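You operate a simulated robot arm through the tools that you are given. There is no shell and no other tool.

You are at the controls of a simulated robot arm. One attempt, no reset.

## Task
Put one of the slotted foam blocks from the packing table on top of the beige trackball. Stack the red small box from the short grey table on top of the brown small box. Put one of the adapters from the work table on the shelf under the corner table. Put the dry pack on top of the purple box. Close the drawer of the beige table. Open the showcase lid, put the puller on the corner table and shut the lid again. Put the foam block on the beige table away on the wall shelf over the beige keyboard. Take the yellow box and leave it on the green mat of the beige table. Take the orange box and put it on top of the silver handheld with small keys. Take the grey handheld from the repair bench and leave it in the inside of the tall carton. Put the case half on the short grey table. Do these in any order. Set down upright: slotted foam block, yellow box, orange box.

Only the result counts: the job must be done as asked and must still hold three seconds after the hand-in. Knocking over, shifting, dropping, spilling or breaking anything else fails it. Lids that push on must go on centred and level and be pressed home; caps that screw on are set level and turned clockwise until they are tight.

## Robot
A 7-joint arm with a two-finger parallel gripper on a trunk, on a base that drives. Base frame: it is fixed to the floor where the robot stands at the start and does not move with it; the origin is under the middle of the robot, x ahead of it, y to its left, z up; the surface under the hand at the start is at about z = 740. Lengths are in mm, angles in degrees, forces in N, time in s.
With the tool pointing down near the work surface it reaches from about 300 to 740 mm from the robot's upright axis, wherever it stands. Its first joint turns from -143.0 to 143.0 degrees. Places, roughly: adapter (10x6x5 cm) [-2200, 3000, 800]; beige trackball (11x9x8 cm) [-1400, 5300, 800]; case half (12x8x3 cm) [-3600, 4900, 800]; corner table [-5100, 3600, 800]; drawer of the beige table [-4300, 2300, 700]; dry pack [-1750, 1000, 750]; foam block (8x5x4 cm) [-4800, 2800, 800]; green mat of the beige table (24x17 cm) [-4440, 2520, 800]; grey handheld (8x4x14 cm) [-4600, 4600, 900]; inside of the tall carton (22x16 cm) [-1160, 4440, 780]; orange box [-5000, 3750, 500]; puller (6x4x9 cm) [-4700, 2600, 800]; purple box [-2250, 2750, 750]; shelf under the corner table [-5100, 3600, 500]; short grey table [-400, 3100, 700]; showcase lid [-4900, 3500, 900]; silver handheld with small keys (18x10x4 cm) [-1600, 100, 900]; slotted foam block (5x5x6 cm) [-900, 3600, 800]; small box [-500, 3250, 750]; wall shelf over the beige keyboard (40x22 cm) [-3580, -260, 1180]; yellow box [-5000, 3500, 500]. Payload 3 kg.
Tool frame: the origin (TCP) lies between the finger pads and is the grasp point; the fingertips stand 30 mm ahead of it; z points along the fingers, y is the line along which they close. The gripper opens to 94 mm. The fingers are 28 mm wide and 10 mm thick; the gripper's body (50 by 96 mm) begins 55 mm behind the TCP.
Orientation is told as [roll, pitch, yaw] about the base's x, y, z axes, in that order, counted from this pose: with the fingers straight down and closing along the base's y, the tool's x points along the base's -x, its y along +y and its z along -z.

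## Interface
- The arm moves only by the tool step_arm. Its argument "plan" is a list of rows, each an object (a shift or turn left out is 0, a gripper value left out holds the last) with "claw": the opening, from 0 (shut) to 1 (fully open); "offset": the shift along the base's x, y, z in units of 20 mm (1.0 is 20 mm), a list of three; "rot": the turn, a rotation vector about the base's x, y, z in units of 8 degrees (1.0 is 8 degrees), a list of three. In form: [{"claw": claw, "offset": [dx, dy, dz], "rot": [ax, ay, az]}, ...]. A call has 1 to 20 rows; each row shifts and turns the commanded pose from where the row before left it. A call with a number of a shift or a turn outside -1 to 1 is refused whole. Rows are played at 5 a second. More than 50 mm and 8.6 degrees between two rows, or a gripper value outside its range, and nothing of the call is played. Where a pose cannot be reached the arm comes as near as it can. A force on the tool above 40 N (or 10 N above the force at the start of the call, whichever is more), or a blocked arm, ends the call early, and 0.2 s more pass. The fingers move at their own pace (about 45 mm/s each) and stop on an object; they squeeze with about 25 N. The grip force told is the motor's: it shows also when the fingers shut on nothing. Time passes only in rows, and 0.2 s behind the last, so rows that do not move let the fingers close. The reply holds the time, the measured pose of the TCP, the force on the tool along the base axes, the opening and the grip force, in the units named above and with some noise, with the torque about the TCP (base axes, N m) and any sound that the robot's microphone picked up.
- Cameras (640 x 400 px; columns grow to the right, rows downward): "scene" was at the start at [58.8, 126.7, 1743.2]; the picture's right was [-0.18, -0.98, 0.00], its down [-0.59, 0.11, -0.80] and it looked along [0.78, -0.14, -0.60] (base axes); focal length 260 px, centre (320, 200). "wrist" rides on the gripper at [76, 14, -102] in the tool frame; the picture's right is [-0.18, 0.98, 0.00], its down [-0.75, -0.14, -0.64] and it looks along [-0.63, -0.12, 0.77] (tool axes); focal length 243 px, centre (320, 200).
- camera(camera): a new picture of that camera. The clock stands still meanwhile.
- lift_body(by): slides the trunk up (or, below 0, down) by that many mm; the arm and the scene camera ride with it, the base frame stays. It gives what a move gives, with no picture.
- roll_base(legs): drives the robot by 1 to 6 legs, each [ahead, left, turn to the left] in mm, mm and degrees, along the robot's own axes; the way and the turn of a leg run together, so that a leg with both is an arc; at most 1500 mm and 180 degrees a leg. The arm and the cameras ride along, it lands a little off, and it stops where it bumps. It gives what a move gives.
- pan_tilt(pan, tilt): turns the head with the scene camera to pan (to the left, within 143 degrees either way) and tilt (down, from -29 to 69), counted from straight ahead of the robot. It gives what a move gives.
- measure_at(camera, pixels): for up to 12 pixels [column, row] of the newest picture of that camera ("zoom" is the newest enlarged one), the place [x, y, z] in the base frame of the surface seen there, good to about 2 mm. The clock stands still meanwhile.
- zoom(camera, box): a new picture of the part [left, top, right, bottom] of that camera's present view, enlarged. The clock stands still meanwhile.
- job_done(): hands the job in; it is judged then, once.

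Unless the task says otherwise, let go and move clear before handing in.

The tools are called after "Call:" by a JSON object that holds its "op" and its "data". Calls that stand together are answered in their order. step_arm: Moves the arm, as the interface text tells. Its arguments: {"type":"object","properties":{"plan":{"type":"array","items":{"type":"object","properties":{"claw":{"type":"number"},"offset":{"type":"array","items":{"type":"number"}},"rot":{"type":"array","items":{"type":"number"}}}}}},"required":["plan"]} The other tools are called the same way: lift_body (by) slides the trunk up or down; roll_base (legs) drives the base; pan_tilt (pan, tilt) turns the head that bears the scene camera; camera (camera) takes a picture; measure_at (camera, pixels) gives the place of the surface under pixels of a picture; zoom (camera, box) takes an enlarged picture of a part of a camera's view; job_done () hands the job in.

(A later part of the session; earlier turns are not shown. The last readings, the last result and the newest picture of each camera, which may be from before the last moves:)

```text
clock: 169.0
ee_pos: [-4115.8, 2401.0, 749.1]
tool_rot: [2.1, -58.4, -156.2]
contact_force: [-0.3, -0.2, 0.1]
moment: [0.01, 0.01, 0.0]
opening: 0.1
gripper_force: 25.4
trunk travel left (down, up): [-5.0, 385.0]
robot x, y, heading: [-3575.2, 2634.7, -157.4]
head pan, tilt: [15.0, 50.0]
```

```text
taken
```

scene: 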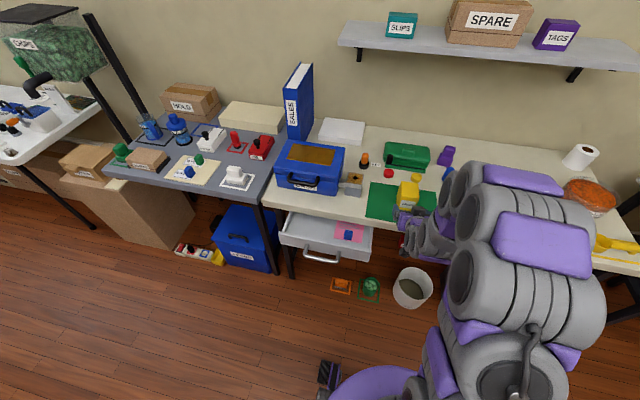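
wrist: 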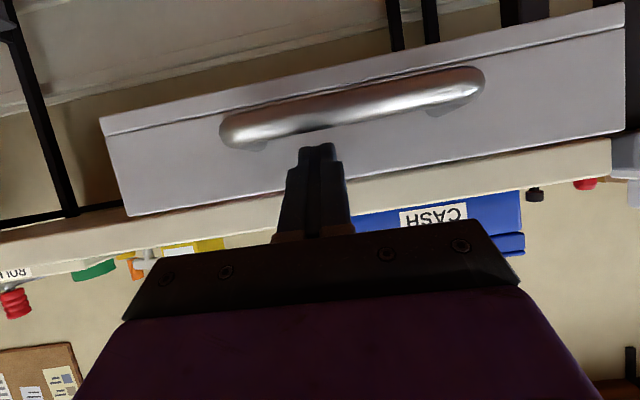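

Fingers sit between the bar and panel. Pushing slowly.

Call:
{"op": "step_arm", "data": {"plan": [{"offset": [-0.36, -0.165, 0]}, {"offset": [-0.36, -0.165, 0]}, {"offset": [-0.36, -0.165, 0]}, {"offset": [-0.36, -0.165, 0]}, {"offset": [-0.36, -0.165, 0]}, {"offset": [-0.36, -0.165, 0]}, {"offset": [-0.36, -0.165, 0]}, {"offset": [-0.36, -0.165, 0]}]}}

Call:
{"op": "camera", "data": {"camera": "wrist"}}

```text
clock: 170.8
ee_pos: [-4174.1, 2373.7, 748.1]
tool_rot: [2.1, -58.5, -156.1]
contact_force: [0.7, 0.5, -0.3]
moment: [0.01, 0.04, -0.02]
opening: 0.2
gripper_force: 25.3
trunk travel left (down, up): [-5.0, 385.0]
robot x, y, heading: [-3575.2, 2637.0, -157.5]
head pan, tilt: [15.0, 50.0]
```

```text
taken
```

wrist: 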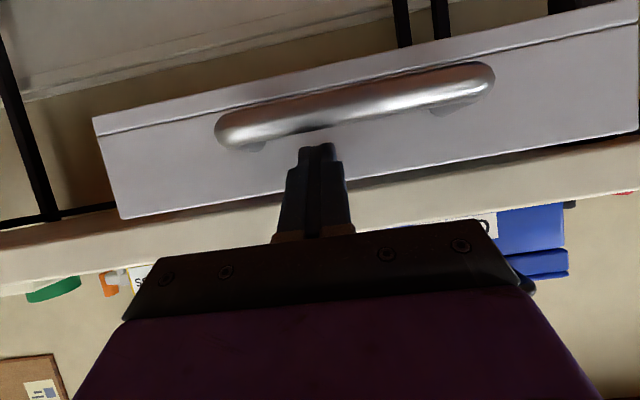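

The drawer moves in with little force. Continuing until it stops.

Call:
{"op": "step_arm", "data": {"plan": [{"offset": [-0.36, -0.165, 0]}, {"offset": [-0.36, -0.165, 0]}, {"offset": [-0.36, -0.165, 0]}, {"offset": [-0.36, -0.165, 0]}, {"offset": [-0.36, -0.165, 0]}, {"offset": [-0.36, -0.165, 0]}, {"offset": [-0.36, -0.165, 0]}]}}

Call:
{"op": "camera", "data": {"camera": "wrist"}}

Call:
{"op": "measure_at", "data": {"camera": "wrist", "pixels": [[250, 170], [450, 160], [330, 120], [200, 215], [200, 240]]}}

```text
clock: 172.4
ee_pos: [-4217.5, 2356.5, 746.9]
tool_rot: [2.3, -57.7, -156.2]
contact_force: [23.3, 9.9, 9.7]
moment: [-0.07, 0.21, 0.0]
opening: 0.0
gripper_force: 25.0
trunk travel left (down, up): [-5.0, 385.0]
robot x, y, heading: [-3574.9, 2634.4, -157.5]
head pan, tilt: [15.0, 50.0]
stopped in row 7: the force on the tool passed its limit at 47 N (the readings are from after the stop); the commanded pose is now the measured one
```

```text
taken
```

wrist: 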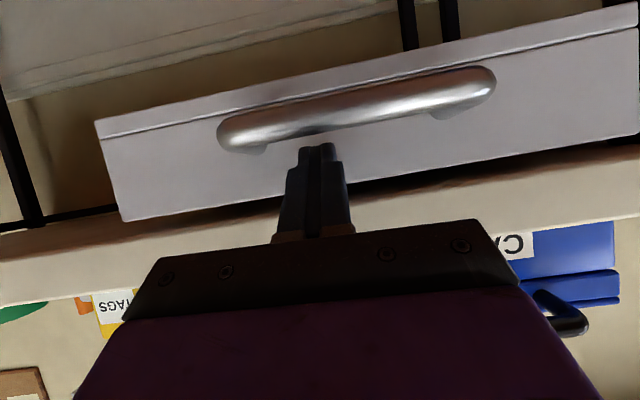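

```text
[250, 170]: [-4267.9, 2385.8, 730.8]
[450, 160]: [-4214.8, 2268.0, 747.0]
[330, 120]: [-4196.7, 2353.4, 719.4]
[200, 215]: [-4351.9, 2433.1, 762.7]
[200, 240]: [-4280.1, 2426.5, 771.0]
```

The drawer hit its stop, with the panel flush with the table edge (u≈-2880). I'll back the fingers out diagonally.

Call:
{"op": "step_arm", "data": {"plan": [{"offset": [0.4, 0.18, 0.25]}, {"offset": [0.4, 0.18, 0.35]}, {"offset": [0.4, 0.18, 0.5]}, {"offset": [0.4, 0.18, 0.9]}, {"offset": [0.4, 0.18, 1]}, {"offset": [0.9, 0.4, 1]}, {"offset": [0.9, 0.4, 1]}, {"offset": [0.9, 0.4, 1]}, {"offset": [0, 0, 1]}, {"claw": 1, "offset": [0, 0, 1]}]}}

Call:
{"op": "zoom", "data": {"camera": "scene", "box": [240, 100, 480, 260]}}

```text
clock: 174.6
ee_pos: [-4125.9, 2394.1, 906.3]
tool_rot: [2.2, -57.7, -156.1]
contact_force: [0.1, -0.2, -0.2]
moment: [0.02, 0.0, -0.01]
opening: 32.6
gripper_force: 0.0
trunk travel left (down, up): [-5.0, 385.0]
robot x, y, heading: [-3573.3, 2639.1, -157.3]
head pan, tilt: [15.0, 50.0]
```

```text
2.50 times, centred on (360, 180) of scene
```

zoom: 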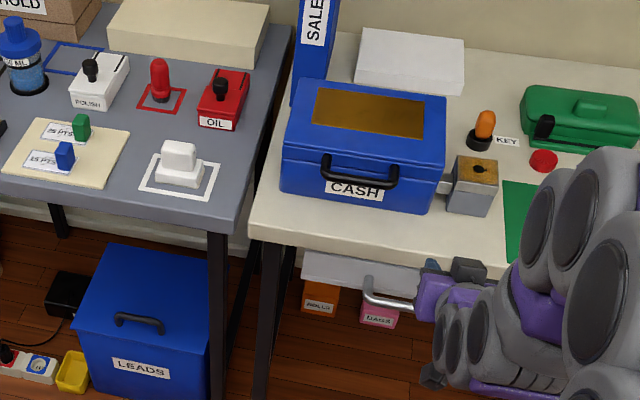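

Drawer closed. Moving right to face the showcase on the corner table.

Call:
{"op": "roll_base", "data": {"legs": [[0, -1250, 0]]}}

Call:
{"op": "pan_tilt", "data": {"pan": 0, "tilt": 40}}

Call:
{"op": "camera", "data": {"camera": "scene"}}

Call:
{"op": "camera", "data": {"camera": "wrist"}}

```text
clock: 180.9
ee_pos: [-4600.1, 3536.8, 905.3]
tool_rot: [2.1, -57.8, -156.2]
contact_force: [0.4, 0.0, 0.5]
moment: [0.03, 0.0, 0.02]
opening: 93.7
gripper_force: 0.1
trunk travel left (down, up): [-5.0, 385.0]
robot x, y, heading: [-4053.1, 3778.5, -157.6]
head pan, tilt: [15.0, 50.0]
```

```text
clock: 181.6
ee_pos: [-4599.4, 3538.3, 906.4]
tool_rot: [2.2, -58.0, -156.2]
contact_force: [0.6, 0.1, 0.3]
moment: [0.03, 0.02, 0.01]
opening: 93.9
gripper_force: 0.0
trunk travel left (down, up): [-5.0, 385.0]
robot x, y, heading: [-4048.8, 3778.1, -157.5]
head pan, tilt: [0.0, 40.0]
```

```text
taken
```

scene: 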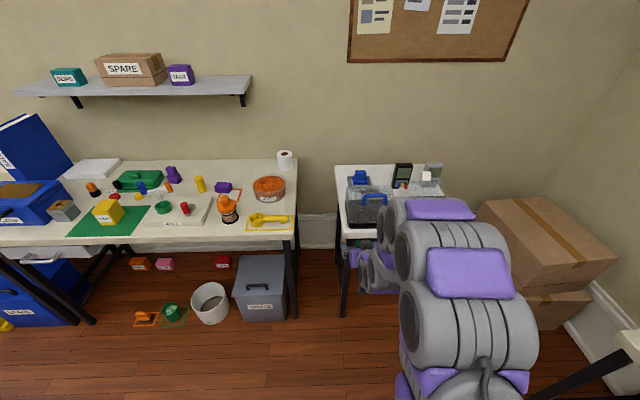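

```text
taken
```

wrist: 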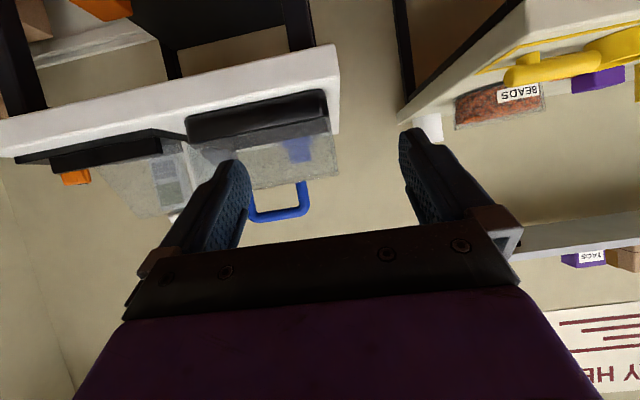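

Call:
{"op": "zoom", "data": {"camera": "wrist", "box": [150, 70, 360, 230]}}

Call:
{"op": "measure_at", "data": {"camera": "wrist", "pixels": [[275, 214], [300, 210], [252, 214], [305, 190], [250, 190], [330, 150], [336, 175], [320, 110], [200, 130], [260, 160]]}}

Call:
{"op": "zoom", "data": {"camera": "scene", "box": [325, 155, 453, 245]}}

```text
2.50 times, centred on (255, 150) of wrist
```

zoom: 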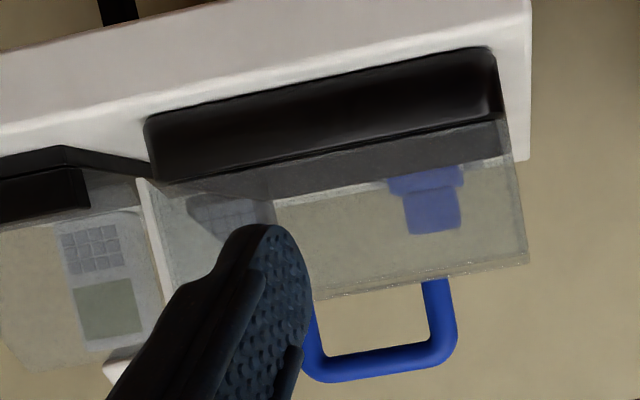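

```text
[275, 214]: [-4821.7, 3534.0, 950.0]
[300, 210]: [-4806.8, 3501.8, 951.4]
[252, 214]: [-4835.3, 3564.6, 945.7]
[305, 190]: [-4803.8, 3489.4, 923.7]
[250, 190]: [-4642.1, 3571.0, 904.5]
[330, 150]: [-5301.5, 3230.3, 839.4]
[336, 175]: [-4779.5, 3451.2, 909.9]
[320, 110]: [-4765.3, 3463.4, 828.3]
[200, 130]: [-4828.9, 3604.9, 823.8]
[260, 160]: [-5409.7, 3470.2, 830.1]
```

```text
4.44 times, centred on (389, 200) of scene
```

zoom: 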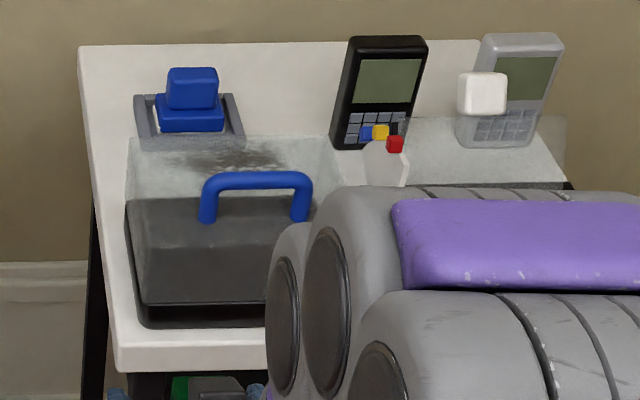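

The lid handle bar runs along v at u≈-2904, z≈945, near the front edge — likely hinged at the back. I'll raise the trunk and bring the tool back to vertical.

Call:
{"op": "lift_body", "data": {"by": 200}}

Call:
{"op": "step_arm", "data": {"plan": [{"rot": [0.376, -0.818, 0]}, {"rot": [0.376, -0.818, 0]}, {"rot": [0.376, -0.818, 0]}, {"rot": [0.376, -0.818, 0]}, {"rot": [0.376, -0.818, 0]}, {"rot": [0.376, -0.818, 0]}, {"rot": [0.376, -0.818, 0]}, {"rot": [0.376, -0.818, 0]}, {}]}}

```text
clock: 183.8
ee_pos: [-4600.7, 3538.0, 1106.7]
tool_rot: [2.2, -58.0, -156.3]
contact_force: [0.0, -0.1, 0.5]
moment: [0.01, -0.02, 0.02]
opening: 93.8
gripper_force: 0.1
trunk travel left (down, up): [-205.0, 185.0]
robot x, y, heading: [-4049.2, 3781.5, -157.5]
head pan, tilt: [0.0, 40.0]
```

```text
clock: 185.8
ee_pos: [-4599.4, 3538.0, 1107.5]
tool_rot: [1.4, -0.4, -155.8]
contact_force: [0.2, 0.1, 0.7]
moment: [-0.02, 0.0, -0.03]
opening: 93.8
gripper_force: 0.1
trunk travel left (down, up): [-205.0, 185.0]
robot x, y, heading: [-4043.7, 3780.7, -157.8]
head pan, tilt: [0.0, 40.0]
```

Call:
{"op": "step_arm", "data": {"plan": [{"rot": [0, 0, 0.95]}, {"rot": [0, 0, 0.95]}, {"rot": [0, 0, 0.95]}, {"rot": [0, 0, 0.95]}, {"rot": [0, 0, 0.95]}, {"rot": [0, 0, 0.95]}, {"rot": [0, 0, 0.95]}, {"rot": [0, 0, 0.95]}, {"rot": [0, 0, 0.95]}, {"rot": [0, 0, 0.95]}, {"rot": [0, 0, 0.95]}, {"rot": [0, 0, 0.85]}]}}

Call:
{"op": "roll_base", "data": {"legs": [[240, -90, 0]]}}

Call:
{"op": "camera", "data": {"camera": "wrist"}}

Call:
{"op": "camera", "data": {"camera": "scene"}}

```text
clock: 188.4
ee_pos: [-4601.1, 3537.5, 1107.0]
tool_rot: [1.5, -0.4, -65.4]
contact_force: [0.3, -0.7, -0.9]
moment: [-0.03, 0.04, 0.01]
opening: 94.0
gripper_force: 0.0
trunk travel left (down, up): [-205.0, 185.0]
robot x, y, heading: [-4049.1, 3774.4, -157.5]
head pan, tilt: [0.0, 40.0]
```

```text
clock: 190.3
ee_pos: [-4857.3, 3528.4, 1107.0]
tool_rot: [1.5, -0.3, -65.6]
contact_force: [0.2, -0.4, 0.3]
moment: [-0.01, 0.02, 0.02]
opening: 93.8
gripper_force: 0.1
trunk travel left (down, up): [-205.0, 185.0]
robot x, y, heading: [-4299.5, 3769.1, -157.9]
head pan, tilt: [0.0, 40.0]
```

```text
taken
```

wrist: 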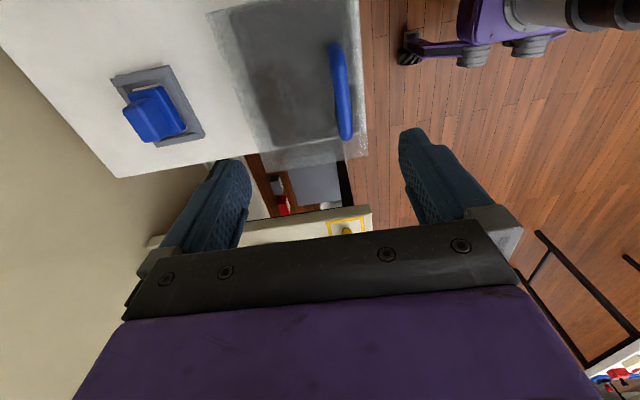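

```text
taken
```

scene: 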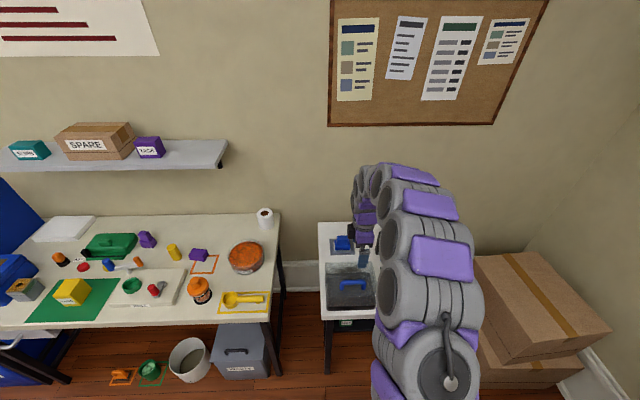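

Call:
{"op": "zoom", "data": {"camera": "wrist", "box": [180, 0, 420, 180]}}

Call:
{"op": "measure_at", "data": {"camera": "wrist", "pixels": [[337, 55], [341, 90], [345, 128], [360, 150], [215, 20], [255, 150], [240, 125], [362, 100], [205, 130], [150, 110]]}}

```text
2.22 times, centred on (300, 90) of wrist
```

zoom: 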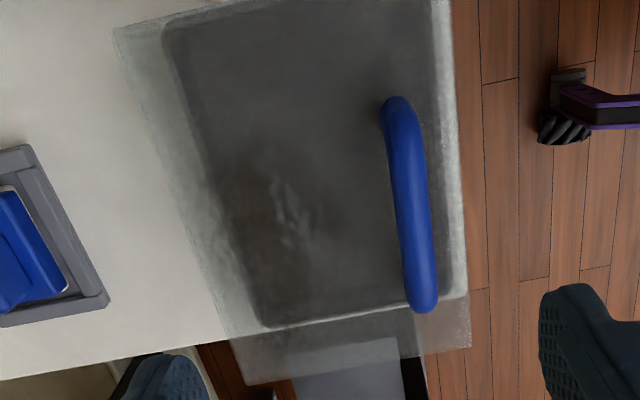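

```text
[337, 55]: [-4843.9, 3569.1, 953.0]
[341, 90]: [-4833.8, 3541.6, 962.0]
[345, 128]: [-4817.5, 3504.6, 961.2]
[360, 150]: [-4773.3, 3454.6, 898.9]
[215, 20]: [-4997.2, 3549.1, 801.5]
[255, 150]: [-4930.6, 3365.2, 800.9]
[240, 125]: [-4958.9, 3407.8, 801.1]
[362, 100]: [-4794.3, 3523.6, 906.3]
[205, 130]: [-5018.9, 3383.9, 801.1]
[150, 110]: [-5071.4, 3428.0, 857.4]
```

Handle bar midpoint about (-4830,3535), top z 962. Moving over it and descending.

Call:
{"op": "step_arm", "data": {"plan": [{"claw": 0.65, "offset": [0.675, 0.175, 0], "rot": [0, 0, -0.14]}, {"offset": [0.675, 0.175, 0], "rot": [0, 0, -0.14]}, {"offset": [0, 0, -1]}, {"offset": [0, 0, -1]}, {"offset": [0, 0, -1]}, {"offset": [0, 0, -1]}, {"offset": [0, 0, -1]}]}}

Call:
{"op": "camera", "data": {"camera": "wrist"}}

```text
clock: 191.9
ee_pos: [-4827.6, 3537.5, 1007.2]
tool_rot: [1.3, -0.4, -67.7]
contact_force: [-0.4, -0.7, 0.1]
moment: [-0.03, 0.03, 0.0]
opening: 61.1
gripper_force: 0.1
trunk travel left (down, up): [-205.0, 185.0]
robot x, y, heading: [-4303.4, 3773.4, -157.6]
head pan, tilt: [0.0, 40.0]
```

```text
taken
```

wrist: 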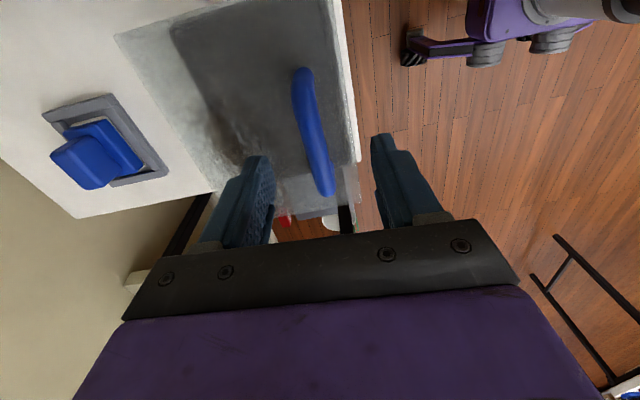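

Call:
{"op": "step_arm", "data": {"plan": [{"offset": [0, 0, -1]}, {"offset": [0, 0, -1]}, {"offset": [0, 0, -0.7]}, {}, {"claw": 0}, {"claw": 0}, {"claw": 0}, {"claw": 0}]}}

Call:
{"op": "camera", "data": {"camera": "wrist"}}

```text
clock: 193.7
ee_pos: [-4832.4, 3537.8, 954.1]
tool_rot: [1.0, -0.3, -67.7]
contact_force: [-20.1, -7.9, -2.0]
moment: [-0.29, -0.02, 0.91]
opening: 20.9
gripper_force: 43.0
trunk travel left (down, up): [-205.0, 185.0]
robot x, y, heading: [-4307.2, 3771.6, -157.8]
head pan, tilt: [0.0, 40.0]
```

```text
taken
```

wrist: 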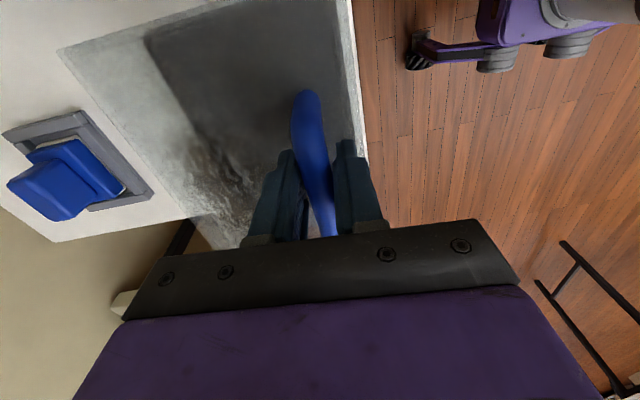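

Gripped the bar (21 mm) with some side load. I'll relax the side load and lift a little to find the hinge.

Call:
{"op": "step_arm", "data": {"plan": [{"offset": [-0.2, -0.1, 0.2]}, {"offset": [0, 0, 0.4]}, {"offset": [-0.03, -0.01, 0.5]}, {"offset": [-0.05, -0.02, 0.5]}, {}]}}

Call:
{"op": "camera", "data": {"camera": "wrist"}}

Call:
{"op": "zoom", "data": {"camera": "scene", "box": [300, 200, 428, 320]}}

```text
clock: 194.4
ee_pos: [-4834.2, 3536.8, 968.9]
tool_rot: [0.9, -0.4, -67.7]
contact_force: [-28.5, -11.6, -32.6]
moment: [-0.17, 0.34, 1.29]
opening: 16.5
gripper_force: 44.5
trunk travel left (down, up): [-205.0, 185.0]
robot x, y, heading: [-4306.1, 3771.8, -157.7]
head pan, tilt: [0.0, 40.0]
stopped in row 3: the force on the tool passed its limit at 44 N (the readings are from after the stop); the commanded pose is now the measured one
```

```text
taken
```

wrist: 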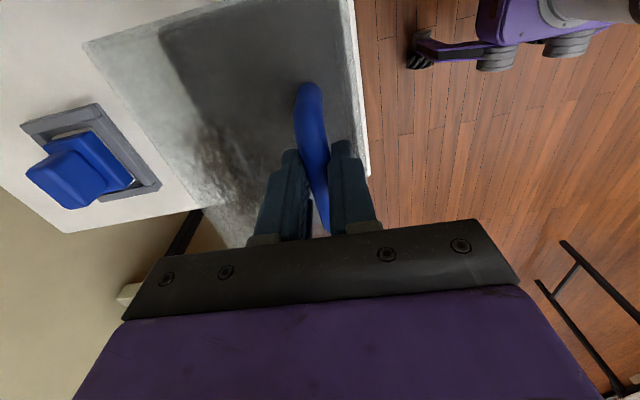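

```text
3.33 times, centred on (364, 260) of scene
```

zoom: 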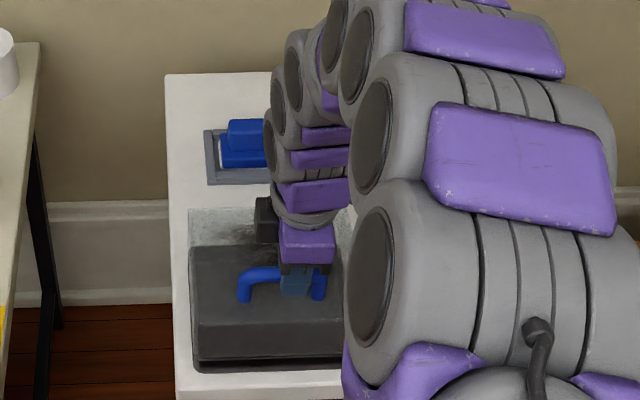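

Call:
{"op": "measure_at", "data": {"camera": "wrist", "pixels": [[308, 90], [310, 120], [318, 170], [353, 100], [358, 150], [350, 60], [250, 215], [90, 45], [150, 15]]}}

Call:
{"op": "zoom", "data": {"camera": "wrist", "box": [230, 60, 390, 240]}}

```text
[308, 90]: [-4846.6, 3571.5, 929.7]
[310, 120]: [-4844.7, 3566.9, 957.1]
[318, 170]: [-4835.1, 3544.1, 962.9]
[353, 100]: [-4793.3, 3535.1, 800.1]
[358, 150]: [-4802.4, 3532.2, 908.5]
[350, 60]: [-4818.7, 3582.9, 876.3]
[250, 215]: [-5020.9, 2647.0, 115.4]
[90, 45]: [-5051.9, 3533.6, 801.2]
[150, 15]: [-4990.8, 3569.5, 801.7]
```

```text
2.22 times, centred on (310, 150) of wrist
```

zoom: 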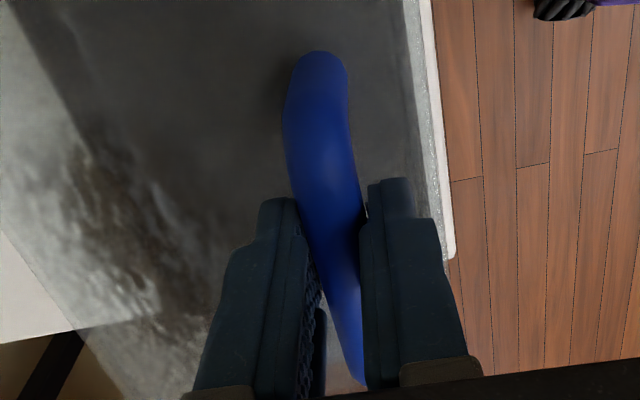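

The bar slipped in the fingers and the lid stayed. The handle pulled the hand backward, so the hinge is probably low at the rear. I'll re-grasp centred on the bar and lower.

Call:
{"op": "step_arm", "data": {"plan": [{"claw": 0.45}, {}, {"offset": [0, 0, -0.5]}, {"offset": [0, 0, -0.6]}, {}]}}

Call:
{"op": "camera", "data": {"camera": "wrist"}}

Call:
{"op": "zoom", "data": {"camera": "wrist", "box": [230, 60, 390, 240]}}

```text
clock: 195.6
ee_pos: [-4828.0, 3538.6, 950.2]
tool_rot: [1.0, -0.2, -67.7]
contact_force: [0.0, -0.2, -0.8]
moment: [0.01, 0.02, -0.01]
opening: 42.3
gripper_force: 0.2
trunk travel left (down, up): [-205.0, 185.0]
robot x, y, heading: [-4304.9, 3770.0, -157.9]
head pan, tilt: [0.0, 40.0]
```

```text
taken
```

wrist: 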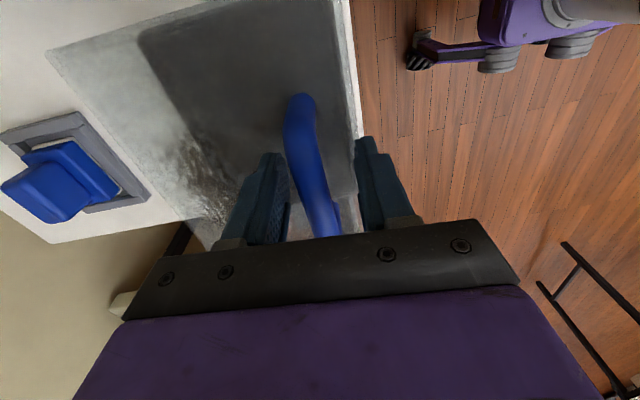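

```text
2.22 times, centred on (310, 150) of wrist
```

zoom: 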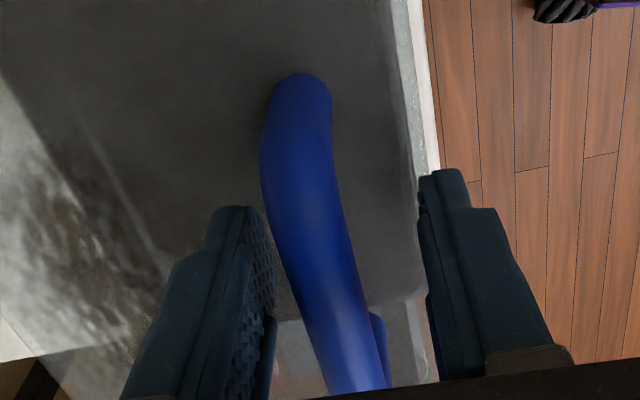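

The bar is ~7 mm off-centre toward the back. Shifting and closing again.

Call:
{"op": "step_arm", "data": {"plan": [{"offset": [-0.31, -0.14, 0]}, {}, {"claw": 0}, {"claw": 0}, {"claw": 0}]}}

```text
clock: 196.8
ee_pos: [-4835.2, 3536.0, 949.6]
tool_rot: [1.0, -0.2, -67.7]
contact_force: [6.1, 1.9, 4.4]
moment: [-0.13, -0.08, 0.9]
opening: 20.9
gripper_force: 43.9
trunk travel left (down, up): [-205.0, 185.0]
robot x, y, heading: [-4306.4, 3768.8, -157.5]
head pan, tilt: [0.0, 40.0]
```

Call:
{"op": "step_arm", "data": {"plan": [{"rot": [0, 0, 0.3]}, {"rot": [0, 0, 0.3]}, {}]}}

```text
clock: 197.6
ee_pos: [-4833.7, 3536.4, 948.8]
tool_rot: [1.0, -0.3, -63.0]
contact_force: [4.0, 0.5, 2.9]
moment: [-0.69, -0.25, -1.13]
opening: 20.6
gripper_force: 45.0
trunk travel left (down, up): [-205.0, 185.0]
robot x, y, heading: [-4303.0, 3768.6, -157.6]
head pan, tilt: [0.0, 40.0]
```

Call:
{"op": "step_arm", "data": {"plan": [{"rot": [0, 0, -0.28]}, {"offset": [-0.13, -0.06, 0.3]}, {"offset": [-0.13, -0.06, 0.3]}, {}]}}

Call:
{"op": "camera", "data": {"camera": "wrist"}}

Call:
{"op": "measure_at", "data": {"camera": "wrist", "pixels": [[302, 100], [310, 140], [318, 180], [353, 130]]}}

```text
clock: 198.6
ee_pos: [-4841.8, 3532.8, 963.9]
tool_rot: [0.3, -0.3, -65.2]
contact_force: [-25.4, -11.0, -32.6]
moment: [-0.01, -0.02, -0.54]
opening: 20.1
gripper_force: 44.4
trunk travel left (down, up): [-205.0, 185.0]
robot x, y, heading: [-4304.8, 3769.2, -157.8]
head pan, tilt: [0.0, 40.0]
stopped in row 4: the force on the tool passed its limit at 41 N (the readings are from after the stop); the commanded pose is now the measured one
```

```text
taken
```

wrist: 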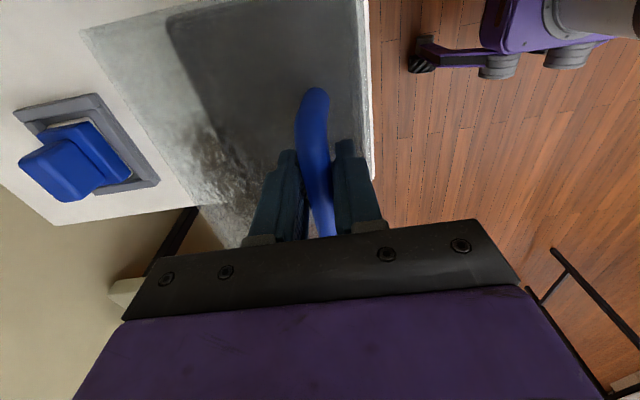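

```text
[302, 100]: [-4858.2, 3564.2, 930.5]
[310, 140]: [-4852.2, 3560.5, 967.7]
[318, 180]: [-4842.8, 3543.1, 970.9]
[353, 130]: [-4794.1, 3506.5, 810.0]
```

The bar rose and moved back ~8 mm each, and the residual pull is backward-down, so the arc needs more backward travel. Moving back 6 mm to read the force.

Call:
{"op": "step_arm", "data": {"plan": [{"offset": [-0.14, -0.065, 0]}, {"offset": [-0.14, -0.065, 0]}]}}

```text
clock: 199.2
ee_pos: [-4843.4, 3533.3, 965.5]
tool_rot: [0.7, -0.2, -65.1]
contact_force: [-11.6, -2.6, -15.1]
moment: [0.53, 0.14, -0.43]
opening: 20.5
gripper_force: 45.2
trunk travel left (down, up): [-205.0, 185.0]
robot x, y, heading: [-4302.0, 3771.2, -157.7]
head pan, tilt: [0.0, 40.0]
```

Call:
{"op": "step_arm", "data": {"plan": [{"offset": [-0.18, -0.085, 0.05]}, {"offset": [-0.18, -0.085, 0.15]}, {"offset": [-0.18, -0.085, 0.15]}]}}

```text
clock: 200.0
ee_pos: [-4850.7, 3528.7, 972.9]
tool_rot: [0.5, -0.3, -65.2]
contact_force: [8.6, 7.6, 12.3]
moment: [0.54, -0.02, -0.4]
opening: 20.3
gripper_force: 45.3
trunk travel left (down, up): [-205.0, 185.0]
robot x, y, heading: [-4304.6, 3770.7, -157.9]
head pan, tilt: [0.0, 40.0]
```

Call:
{"op": "step_arm", "data": {"plan": [{"offset": [-0.2, -0.09, 0.33]}, {"offset": [-0.23, -0.11, 0.33]}, {"offset": [-0.25, -0.115, 0.33]}]}}

```text
clock: 200.8
ee_pos: [-4869.0, 3520.2, 992.3]
tool_rot: [0.4, -0.3, -65.3]
contact_force: [-5.3, 0.3, -9.8]
moment: [-0.05, -0.07, -0.87]
opening: 15.8
gripper_force: 45.1
trunk travel left (down, up): [-205.0, 185.0]
robot x, y, heading: [-4305.6, 3772.4, -157.4]
head pan, tilt: [0.0, 40.0]
```

Call:
{"op": "camera", "data": {"camera": "wrist"}}

Call:
{"op": "camera", "data": {"camera": "scene"}}

Call:
{"op": "zoom", "data": {"camera": "wrist", "box": [200, 60, 420, 240]}}

```text
taken
```

wrist: 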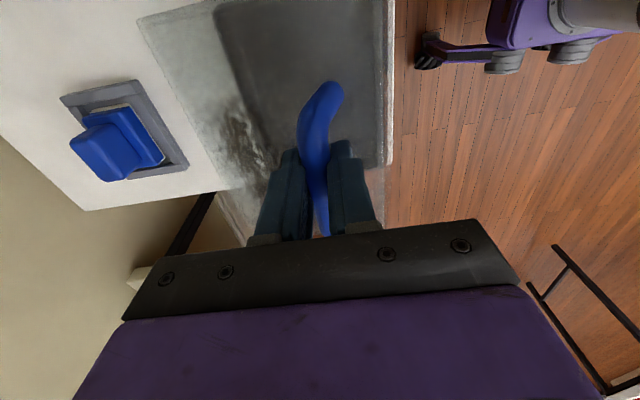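

```text
taken
```

scene: 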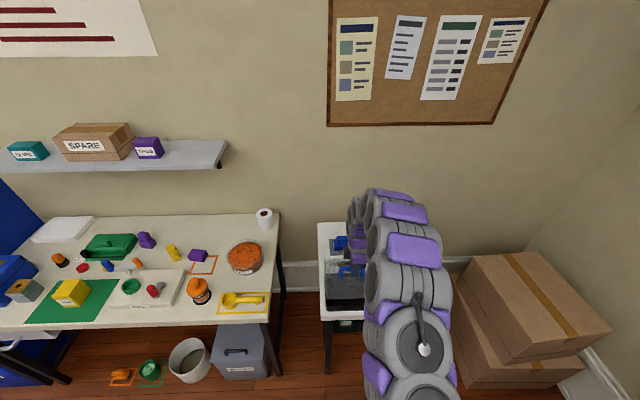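

```text
2.22 times, centred on (310, 150) of wrist
```

zoom: 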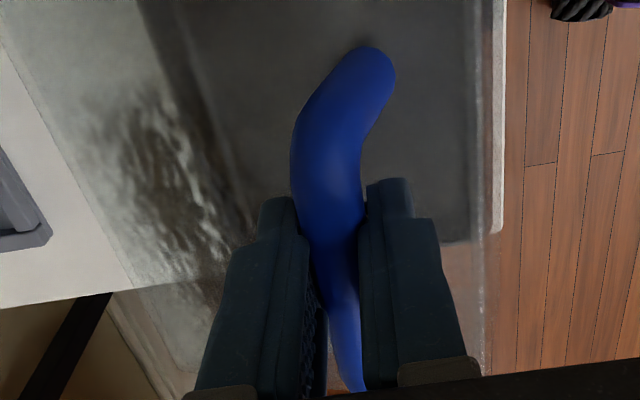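

Call:
{"op": "measure_at", "data": {"camera": "wrist", "pixels": [[325, 90], [312, 125], [316, 170], [320, 215], [370, 100], [385, 130]]}}

```text
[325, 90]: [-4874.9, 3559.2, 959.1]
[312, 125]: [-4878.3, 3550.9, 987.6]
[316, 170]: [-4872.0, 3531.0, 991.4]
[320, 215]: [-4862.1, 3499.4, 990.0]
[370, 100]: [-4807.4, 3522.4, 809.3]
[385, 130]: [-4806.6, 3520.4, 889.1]
```

The lid is hinged at the rear; I fit the hinge at about u=-3034, z=821, radius 180. Full opening would exceed reach from here, so I'll lower the lid back gently, move closer and redo it.

Call:
{"op": "step_arm", "data": {"plan": [{"offset": [0.46, 0.21, -0.3]}, {"offset": [0.46, 0.21, -0.33]}, {"offset": [0.46, 0.21, -0.38]}, {"offset": [0.46, 0.21, -0.41]}, {"claw": 0.45}, {}]}}

Call:
{"op": "step_arm", "data": {"plan": [{"offset": [0, 0, 1]}, {"offset": [0, 0, 1]}, {"offset": [0, 0, 1]}, {"offset": [0, 0, 1]}]}}

Call:
{"op": "roll_base", "data": {"legs": [[150, 0, 0]]}}

Call:
{"op": "camera", "data": {"camera": "wrist"}}

```text
clock: 202.2
ee_pos: [-4829.6, 3537.5, 965.4]
tool_rot: [0.6, -0.3, -65.2]
contact_force: [-0.2, 0.3, -0.4]
moment: [-0.02, 0.01, 0.03]
opening: 42.6
gripper_force: 0.0
trunk travel left (down, up): [-205.0, 185.0]
robot x, y, heading: [-4304.3, 3769.7, -157.7]
head pan, tilt: [0.0, 40.0]
```

```text
clock: 203.2
ee_pos: [-4829.3, 3537.6, 1043.9]
tool_rot: [0.5, -0.3, -65.2]
contact_force: [-0.8, 0.2, 0.2]
moment: [0.04, 0.05, 0.02]
opening: 42.4
gripper_force: 0.1
trunk travel left (down, up): [-205.0, 185.0]
robot x, y, heading: [-4303.2, 3772.5, -157.9]
head pan, tilt: [0.0, 40.0]
```

```text
clock: 204.6
ee_pos: [-4968.8, 3479.7, 1041.8]
tool_rot: [0.6, -0.3, -65.1]
contact_force: [0.3, -0.9, -0.8]
moment: [0.04, -0.04, 0.0]
opening: 42.2
gripper_force: 0.1
trunk travel left (down, up): [-205.0, 185.0]
robot x, y, heading: [-4438.2, 3715.4, -157.7]
head pan, tilt: [0.0, 40.0]
```

```text
taken
```

wrist: 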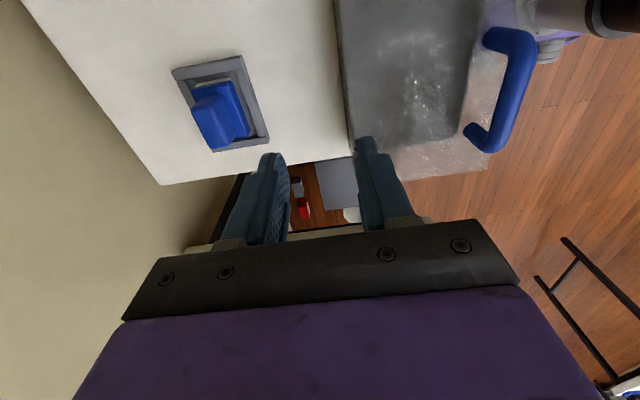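

Call:
{"op": "measure_at", "data": {"camera": "wrist", "pixels": [[522, 60], [510, 110], [500, 145], [470, 130], [345, 60], [350, 120], [420, 160], [265, 140], [240, 110]]}}

```text
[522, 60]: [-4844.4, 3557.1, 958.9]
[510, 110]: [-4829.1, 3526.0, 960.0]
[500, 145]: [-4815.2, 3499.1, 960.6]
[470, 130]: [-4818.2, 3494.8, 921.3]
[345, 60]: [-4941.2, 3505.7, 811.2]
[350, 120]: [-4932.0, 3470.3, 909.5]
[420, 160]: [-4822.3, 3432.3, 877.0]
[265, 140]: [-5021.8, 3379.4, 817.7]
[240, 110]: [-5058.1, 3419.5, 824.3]
```

Call:
{"op": "step_arm", "data": {"plan": [{"offset": [0.964, 0.404, 0]}, {"offset": [0.964, 0.404, 0]}, {"offset": [0.964, 0.404, 0]}, {"offset": [0.964, 0.404, 0]}, {"offset": [0.964, 0.404, 0]}, {"offset": [0.964, 0.404, 0]}, {"offset": [0.964, 0.404, 0]}, {"offset": [0, 0, -1]}, {"offset": [0, 0, -1]}, {}]}}

Call:
{"op": "zoom", "data": {"camera": "wrist", "box": [200, 40, 440, 240]}}

```text
clock: 206.8
ee_pos: [-4829.8, 3537.8, 1003.7]
tool_rot: [0.4, -0.3, -65.1]
contact_force: [-0.2, -0.2, 0.4]
moment: [0.01, 0.01, 0.02]
opening: 42.4
gripper_force: 0.0
trunk travel left (down, up): [-205.0, 185.0]
robot x, y, heading: [-4437.8, 3713.8, -157.5]
head pan, tilt: [0.0, 40.0]
```

```text
2.00 times, centred on (320, 140) of wrist
```

zoom: 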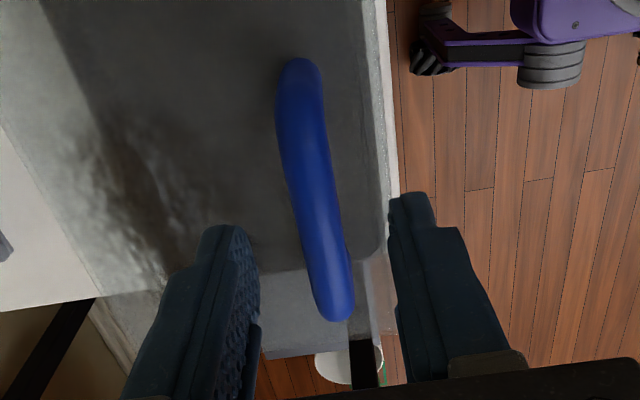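

Call:
{"op": "step_arm", "data": {"plan": [{"offset": [-0.2, -0.09, -0.8]}, {"offset": [0, 0, -1]}, {"offset": [0, 0, -1]}, {}, {"claw": 0}, {"claw": 0}, {"claw": 0}]}}

```text
clock: 208.4
ee_pos: [-4834.1, 3536.4, 947.1]
tool_rot: [0.4, -0.4, -65.2]
contact_force: [7.5, 2.3, 7.9]
moment: [-0.17, 0.05, -0.57]
opening: 20.1
gripper_force: 43.1
trunk travel left (down, up): [-205.0, 185.0]
robot x, y, heading: [-4442.1, 3710.8, -157.6]
head pan, tilt: [0.0, 40.0]
```

Call:
{"op": "step_arm", "data": {"plan": [{"offset": [-0.27, -0.125, 0.255]}, {"offset": [-0.27, -0.125, 0.255]}, {"offset": [-0.29, -0.134, 0.23]}, {"offset": [-0.29, -0.134, 0.23]}]}}

```text
clock: 209.4
ee_pos: [-4856.7, 3526.4, 966.0]
tool_rot: [0.7, -0.5, -65.2]
contact_force: [3.1, 4.4, -4.4]
moment: [0.68, -0.55, -0.49]
opening: 20.4
gripper_force: 45.0
trunk travel left (down, up): [-205.0, 185.0]
robot x, y, heading: [-4438.8, 3709.3, -157.4]
head pan, tilt: [0.0, 40.0]
```

The forces are small, so the arc fits well. Continuing along it.

Call:
{"op": "step_arm", "data": {"plan": [{"offset": [-0.307, -0.141, 0.2]}, {"offset": [-0.307, -0.141, 0.2]}, {"offset": [-0.323, -0.148, 0.17]}, {"offset": [-0.323, -0.148, 0.17]}, {"offset": [-0.334, -0.154, 0.14]}, {"offset": [-0.334, -0.154, 0.14]}]}}

Call:
{"op": "camera", "data": {"camera": "wrist"}}

```text
clock: 210.8
ee_pos: [-4894.5, 3508.5, 989.2]
tool_rot: [0.2, -0.3, -65.1]
contact_force: [8.8, 7.6, 28.0]
moment: [1.01, 0.19, -0.53]
opening: 20.3
gripper_force: 45.2
trunk travel left (down, up): [-205.0, 185.0]
robot x, y, heading: [-4440.5, 3712.5, -158.0]
head pan, tilt: [0.0, 40.0]
```

```text
taken
```

wrist: 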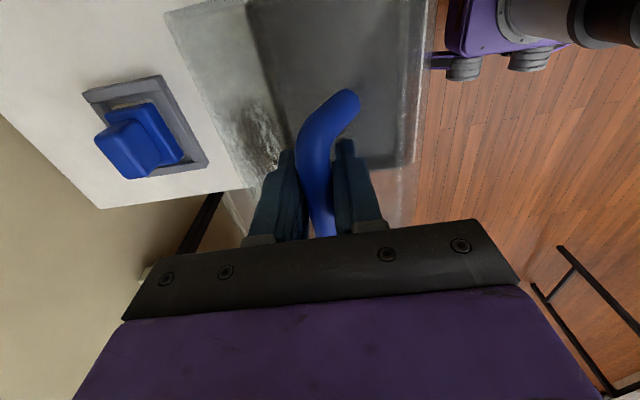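

Call:
{"op": "step_arm", "data": {"plan": [{"offset": [0, 0, 0.2]}, {"offset": [0, 0, 0.15]}]}}

```text
clock: 211.4
ee_pos: [-4898.4, 3507.0, 988.9]
tool_rot: [0.6, -0.4, -65.1]
contact_force: [-9.6, -0.5, -31.8]
moment: [-0.11, -0.12, -0.5]
opening: 20.5
gripper_force: 44.9
trunk travel left (down, up): [-205.0, 185.0]
robot x, y, heading: [-4442.3, 3717.0, -157.5]
head pan, tilt: [0.0, 40.0]
```

Call:
{"op": "step_arm", "data": {"plan": [{"offset": [-0.343, -0.158, -0.03]}, {"offset": [-0.343, -0.158, 0.05]}, {"offset": [-0.35, -0.161, 0.09]}, {"offset": [-0.35, -0.161, 0.08]}]}}

```text
clock: 212.4
ee_pos: [-4924.6, 3496.6, 997.9]
tool_rot: [0.6, -0.3, -65.1]
contact_force: [-3.4, 4.5, -19.6]
moment: [0.72, 0.26, -0.44]
opening: 20.4
gripper_force: 44.9
trunk travel left (down, up): [-205.0, 185.0]
robot x, y, heading: [-4443.1, 3713.0, -157.4]
head pan, tilt: [0.0, 40.0]
```

Call:
{"op": "step_arm", "data": {"plan": [{"offset": [-0.357, -0.164, -0.03]}, {"offset": [-0.357, -0.164, 0]}, {"offset": [-0.357, -0.164, 0]}, {"offset": [-0.357, -0.164, 0]}]}}

Call:
{"op": "camera", "data": {"camera": "wrist"}}

```text
clock: 213.4
ee_pos: [-4951.5, 3483.0, 996.9]
tool_rot: [0.4, -0.4, -65.1]
contact_force: [-2.2, 1.9, 3.0]
moment: [0.18, 0.19, -0.53]
opening: 20.4
gripper_force: 44.9
trunk travel left (down, up): [-205.0, 185.0]
robot x, y, heading: [-4440.6, 3711.7, -157.8]
head pan, tilt: [0.0, 40.0]
```

```text
taken
```

wrist: 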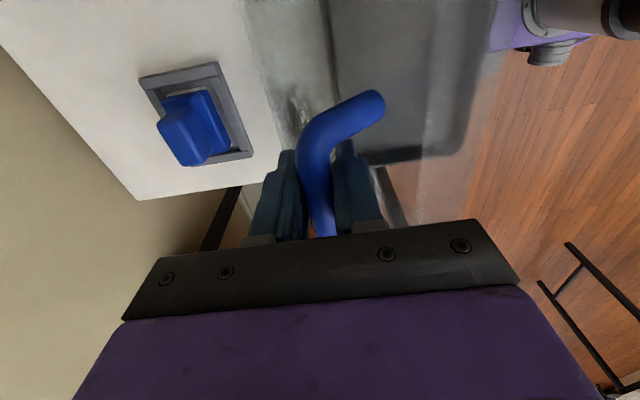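

Call:
{"op": "step_arm", "data": {"plan": [{"offset": [-0.354, -0.163, -0.03]}, {"offset": [-0.354, -0.163, -0.03]}, {"offset": [-0.352, -0.162, -0.06]}, {"offset": [-0.352, -0.162, -0.07]}, {"offset": [-0.345, -0.159, -0.1]}, {"offset": [-0.345, -0.159, -0.1]}]}}

```text
clock: 214.8
ee_pos: [-4994.4, 3463.7, 987.6]
tool_rot: [0.5, -0.4, -65.1]
contact_force: [2.0, 5.6, -14.3]
moment: [-0.04, 0.11, -0.66]
opening: 20.5
gripper_force: 45.1
trunk travel left (down, up): [-205.0, 185.0]
robot x, y, heading: [-4442.1, 3714.0, -157.6]
head pan, tilt: [0.0, 40.0]
```

Call:
{"op": "step_arm", "data": {"plan": [{"offset": [-0.336, -0.155, -0.18]}, {"offset": [-0.336, -0.155, -0.17]}, {"offset": [-0.325, -0.149, -0.17]}, {"offset": [-0.325, -0.149, -0.17]}, {"offset": [-0.31, -0.142, -0.2]}, {"offset": [-0.31, -0.142, -0.2]}]}}

Call:
{"op": "camera", "data": {"camera": "wrist"}}

Call:
{"op": "camera", "data": {"camera": "scene"}}

```text
clock: 216.2
ee_pos: [-5031.4, 3445.9, 966.2]
tool_rot: [0.5, -0.4, -65.2]
contact_force: [7.0, 10.5, -15.6]
moment: [0.89, 0.54, -0.52]
opening: 20.1
gripper_force: 44.6
trunk travel left (down, up): [-205.0, 185.0]
robot x, y, heading: [-4439.7, 3714.9, -157.9]
head pan, tilt: [0.0, 40.0]
```

```text
taken
```

wrist: 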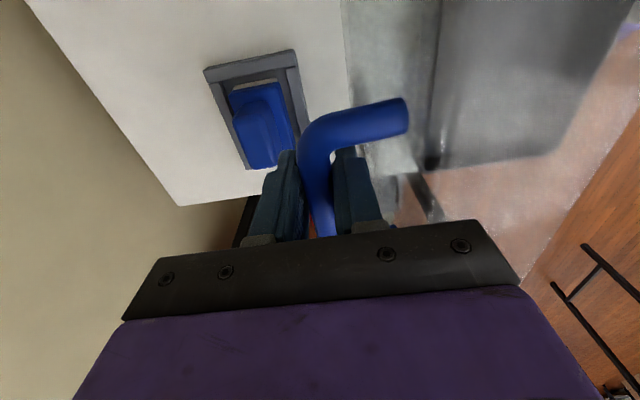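

```text
taken
```

scene: 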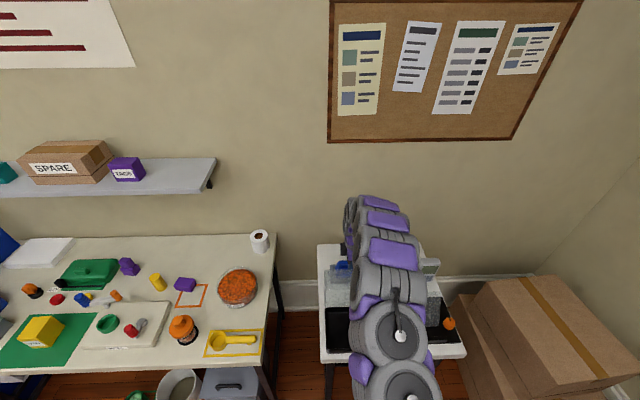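

Call:
{"op": "step_arm", "data": {"plan": [{"offset": [-0.29, -0.135, -0.28]}, {"offset": [-0.29, -0.135, -0.24]}, {"offset": [-0.275, -0.126, -0.25]}, {"offset": [-0.275, -0.126, -0.25]}]}}

```text
clock: 217.2
ee_pos: [-5053.3, 3436.7, 945.9]
tool_rot: [0.6, -0.5, -65.1]
contact_force: [12.9, 16.0, -18.2]
moment: [0.51, 0.28, -0.54]
opening: 20.2
gripper_force: 45.4
trunk travel left (down, up): [-205.0, 185.0]
robot x, y, heading: [-4440.7, 3713.8, -157.5]
head pan, tilt: [0.0, 40.0]
```

Call:
{"op": "step_arm", "data": {"plan": [{"offset": [-0.18, -0.083, -0.33]}, {"offset": [-0.2, -0.092, -0.3]}, {"offset": [-0.22, -0.1, -0.28]}, {"offset": [-0.22, -0.1, -0.28]}]}}

Call:
{"op": "camera", "data": {"camera": "wrist"}}

```text
clock: 217.7
ee_pos: [-5054.2, 3435.5, 944.4]
tool_rot: [0.4, -0.5, -65.3]
contact_force: [15.7, 13.1, 24.1]
moment: [-0.71, -0.4, -0.33]
opening: 20.4
gripper_force: 44.6
trunk travel left (down, up): [-205.0, 185.0]
robot x, y, heading: [-4442.4, 3712.0, -157.6]
head pan, tilt: [0.0, 40.0]
stopped in row 2: the force on the tool passed its limit at 49 N (the readings are from after the stop); the commanded pose is now the measured one
```

```text
taken
```

wrist: 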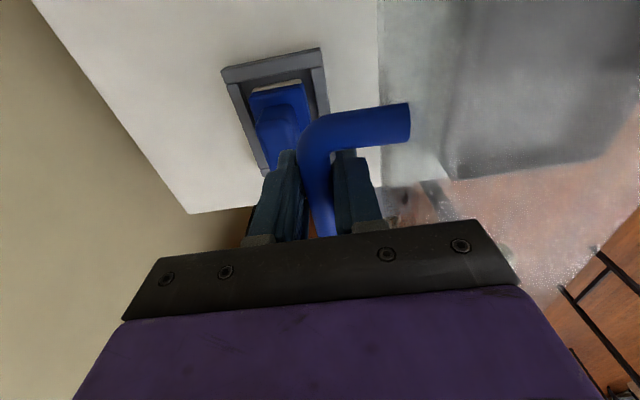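

The lid has reached its stop at about 84°, past balance. Releasing and lifting clear.

Call:
{"op": "step_arm", "data": {"plan": [{"claw": 0.45}, {}, {}, {"offset": [0, 0, 0.5]}, {"offset": [0, 0, 1]}, {"offset": [0, 0, 1]}, {"offset": [0, 0, 1]}, {"offset": [0, 0, 1]}, {"offset": [0, 0, 1]}, {"offset": [0, 0, 1]}, {"offset": [0, 0, 1]}]}}

Call:
{"op": "camera", "data": {"camera": "wrist"}}

Call:
{"op": "camera", "data": {"camera": "scene"}}

```text
clock: 220.1
ee_pos: [-5057.0, 3432.5, 1091.3]
tool_rot: [0.7, -0.2, -65.1]
contact_force: [-0.3, 0.6, -0.2]
moment: [0.0, 0.0, 0.0]
opening: 42.3
gripper_force: 0.0
trunk travel left (down, up): [-205.0, 185.0]
robot x, y, heading: [-4439.3, 3713.6, -157.7]
head pan, tilt: [0.0, 40.0]
```

```text
taken
```

wrist: 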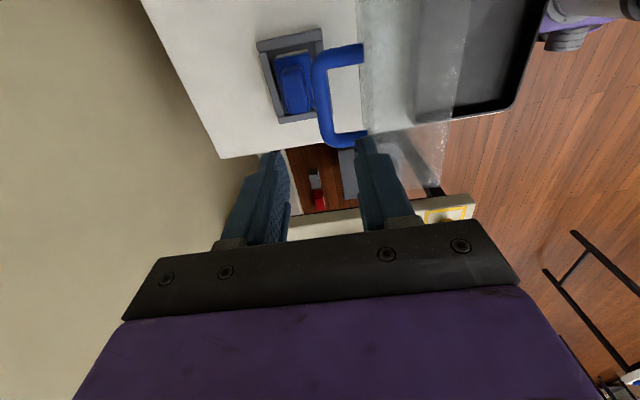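

```text
taken
```

scene: 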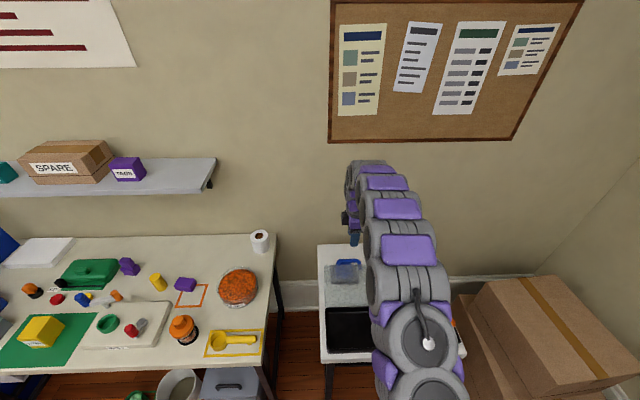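

The lid stays open. Retracting and driving to the puller on the beige table.

Call:
{"op": "step_arm", "data": {"plan": [{"claw": 1, "offset": [0.9, 0.42, 0.5]}, {"offset": [0.9, 0.42, 0]}, {"offset": [0.9, 0.42, 0]}, {"offset": [0.9, 0.42, 0]}, {"offset": [0.9, 0.42, 0]}, {"offset": [0.9, 0.42, 0]}, {"offset": [0.9, 0.42, 0]}, {"offset": [0.9, 0.42, 0]}, {"offset": [0.9, 0.42, 0]}, {"offset": [0.9, 0.42, 0]}]}}

Call:
{"op": "roll_base", "data": {"legs": [[-300, 0, 0], [0, 900, 2.5]]}}

Call:
{"op": "pan_tilt", "data": {"pan": 0, "tilt": 45}}

Call:
{"op": "camera", "data": {"camera": "scene"}}

Call:
{"op": "camera", "data": {"camera": "wrist"}}

```text
clock: 222.3
ee_pos: [-4875.7, 3516.1, 1103.0]
tool_rot: [0.6, -0.3, -65.3]
contact_force: [0.5, 1.6, 0.0]
moment: [0.01, 0.0, 0.0]
opening: 94.0
gripper_force: 0.0
trunk travel left (down, up): [-205.0, 185.0]
robot x, y, heading: [-4441.0, 3713.6, -157.8]
head pan, tilt: [0.0, 40.0]
```

```text
clock: 228.6
ee_pos: [-4216.7, 2794.0, 1102.5]
tool_rot: [0.6, -0.5, -61.4]
contact_force: [-0.6, 0.1, -0.1]
moment: [-0.01, 0.01, 0.01]
opening: 94.0
gripper_force: 0.1
trunk travel left (down, up): [-205.0, 185.0]
robot x, y, heading: [-3795.6, 3018.4, -154.0]
head pan, tilt: [0.0, 40.0]
```

```text
clock: 229.3
ee_pos: [-4213.8, 2793.5, 1102.4]
tool_rot: [0.5, -0.3, -61.4]
contact_force: [-0.2, 0.0, 1.0]
moment: [0.01, 0.01, 0.0]
opening: 93.8
gripper_force: 0.0
trunk travel left (down, up): [-205.0, 185.0]
robot x, y, heading: [-3795.0, 3011.1, -153.9]
head pan, tilt: [0.0, 45.0]
```

```text
taken
```

scene: 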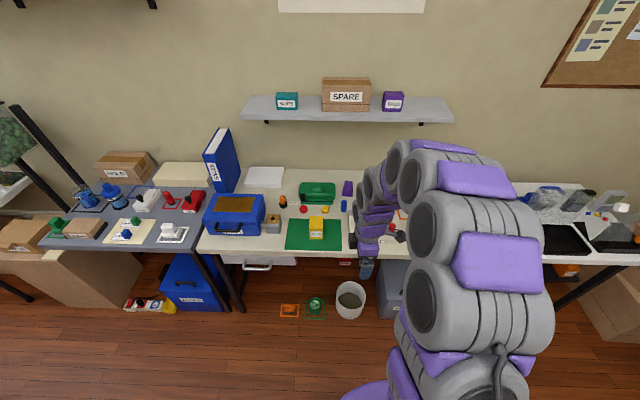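

```text
taken
```

wrist: 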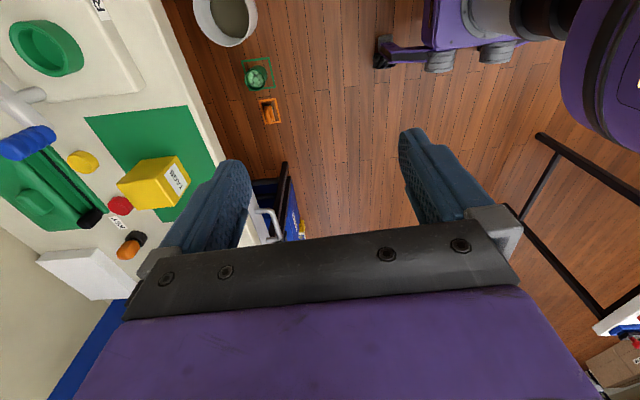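

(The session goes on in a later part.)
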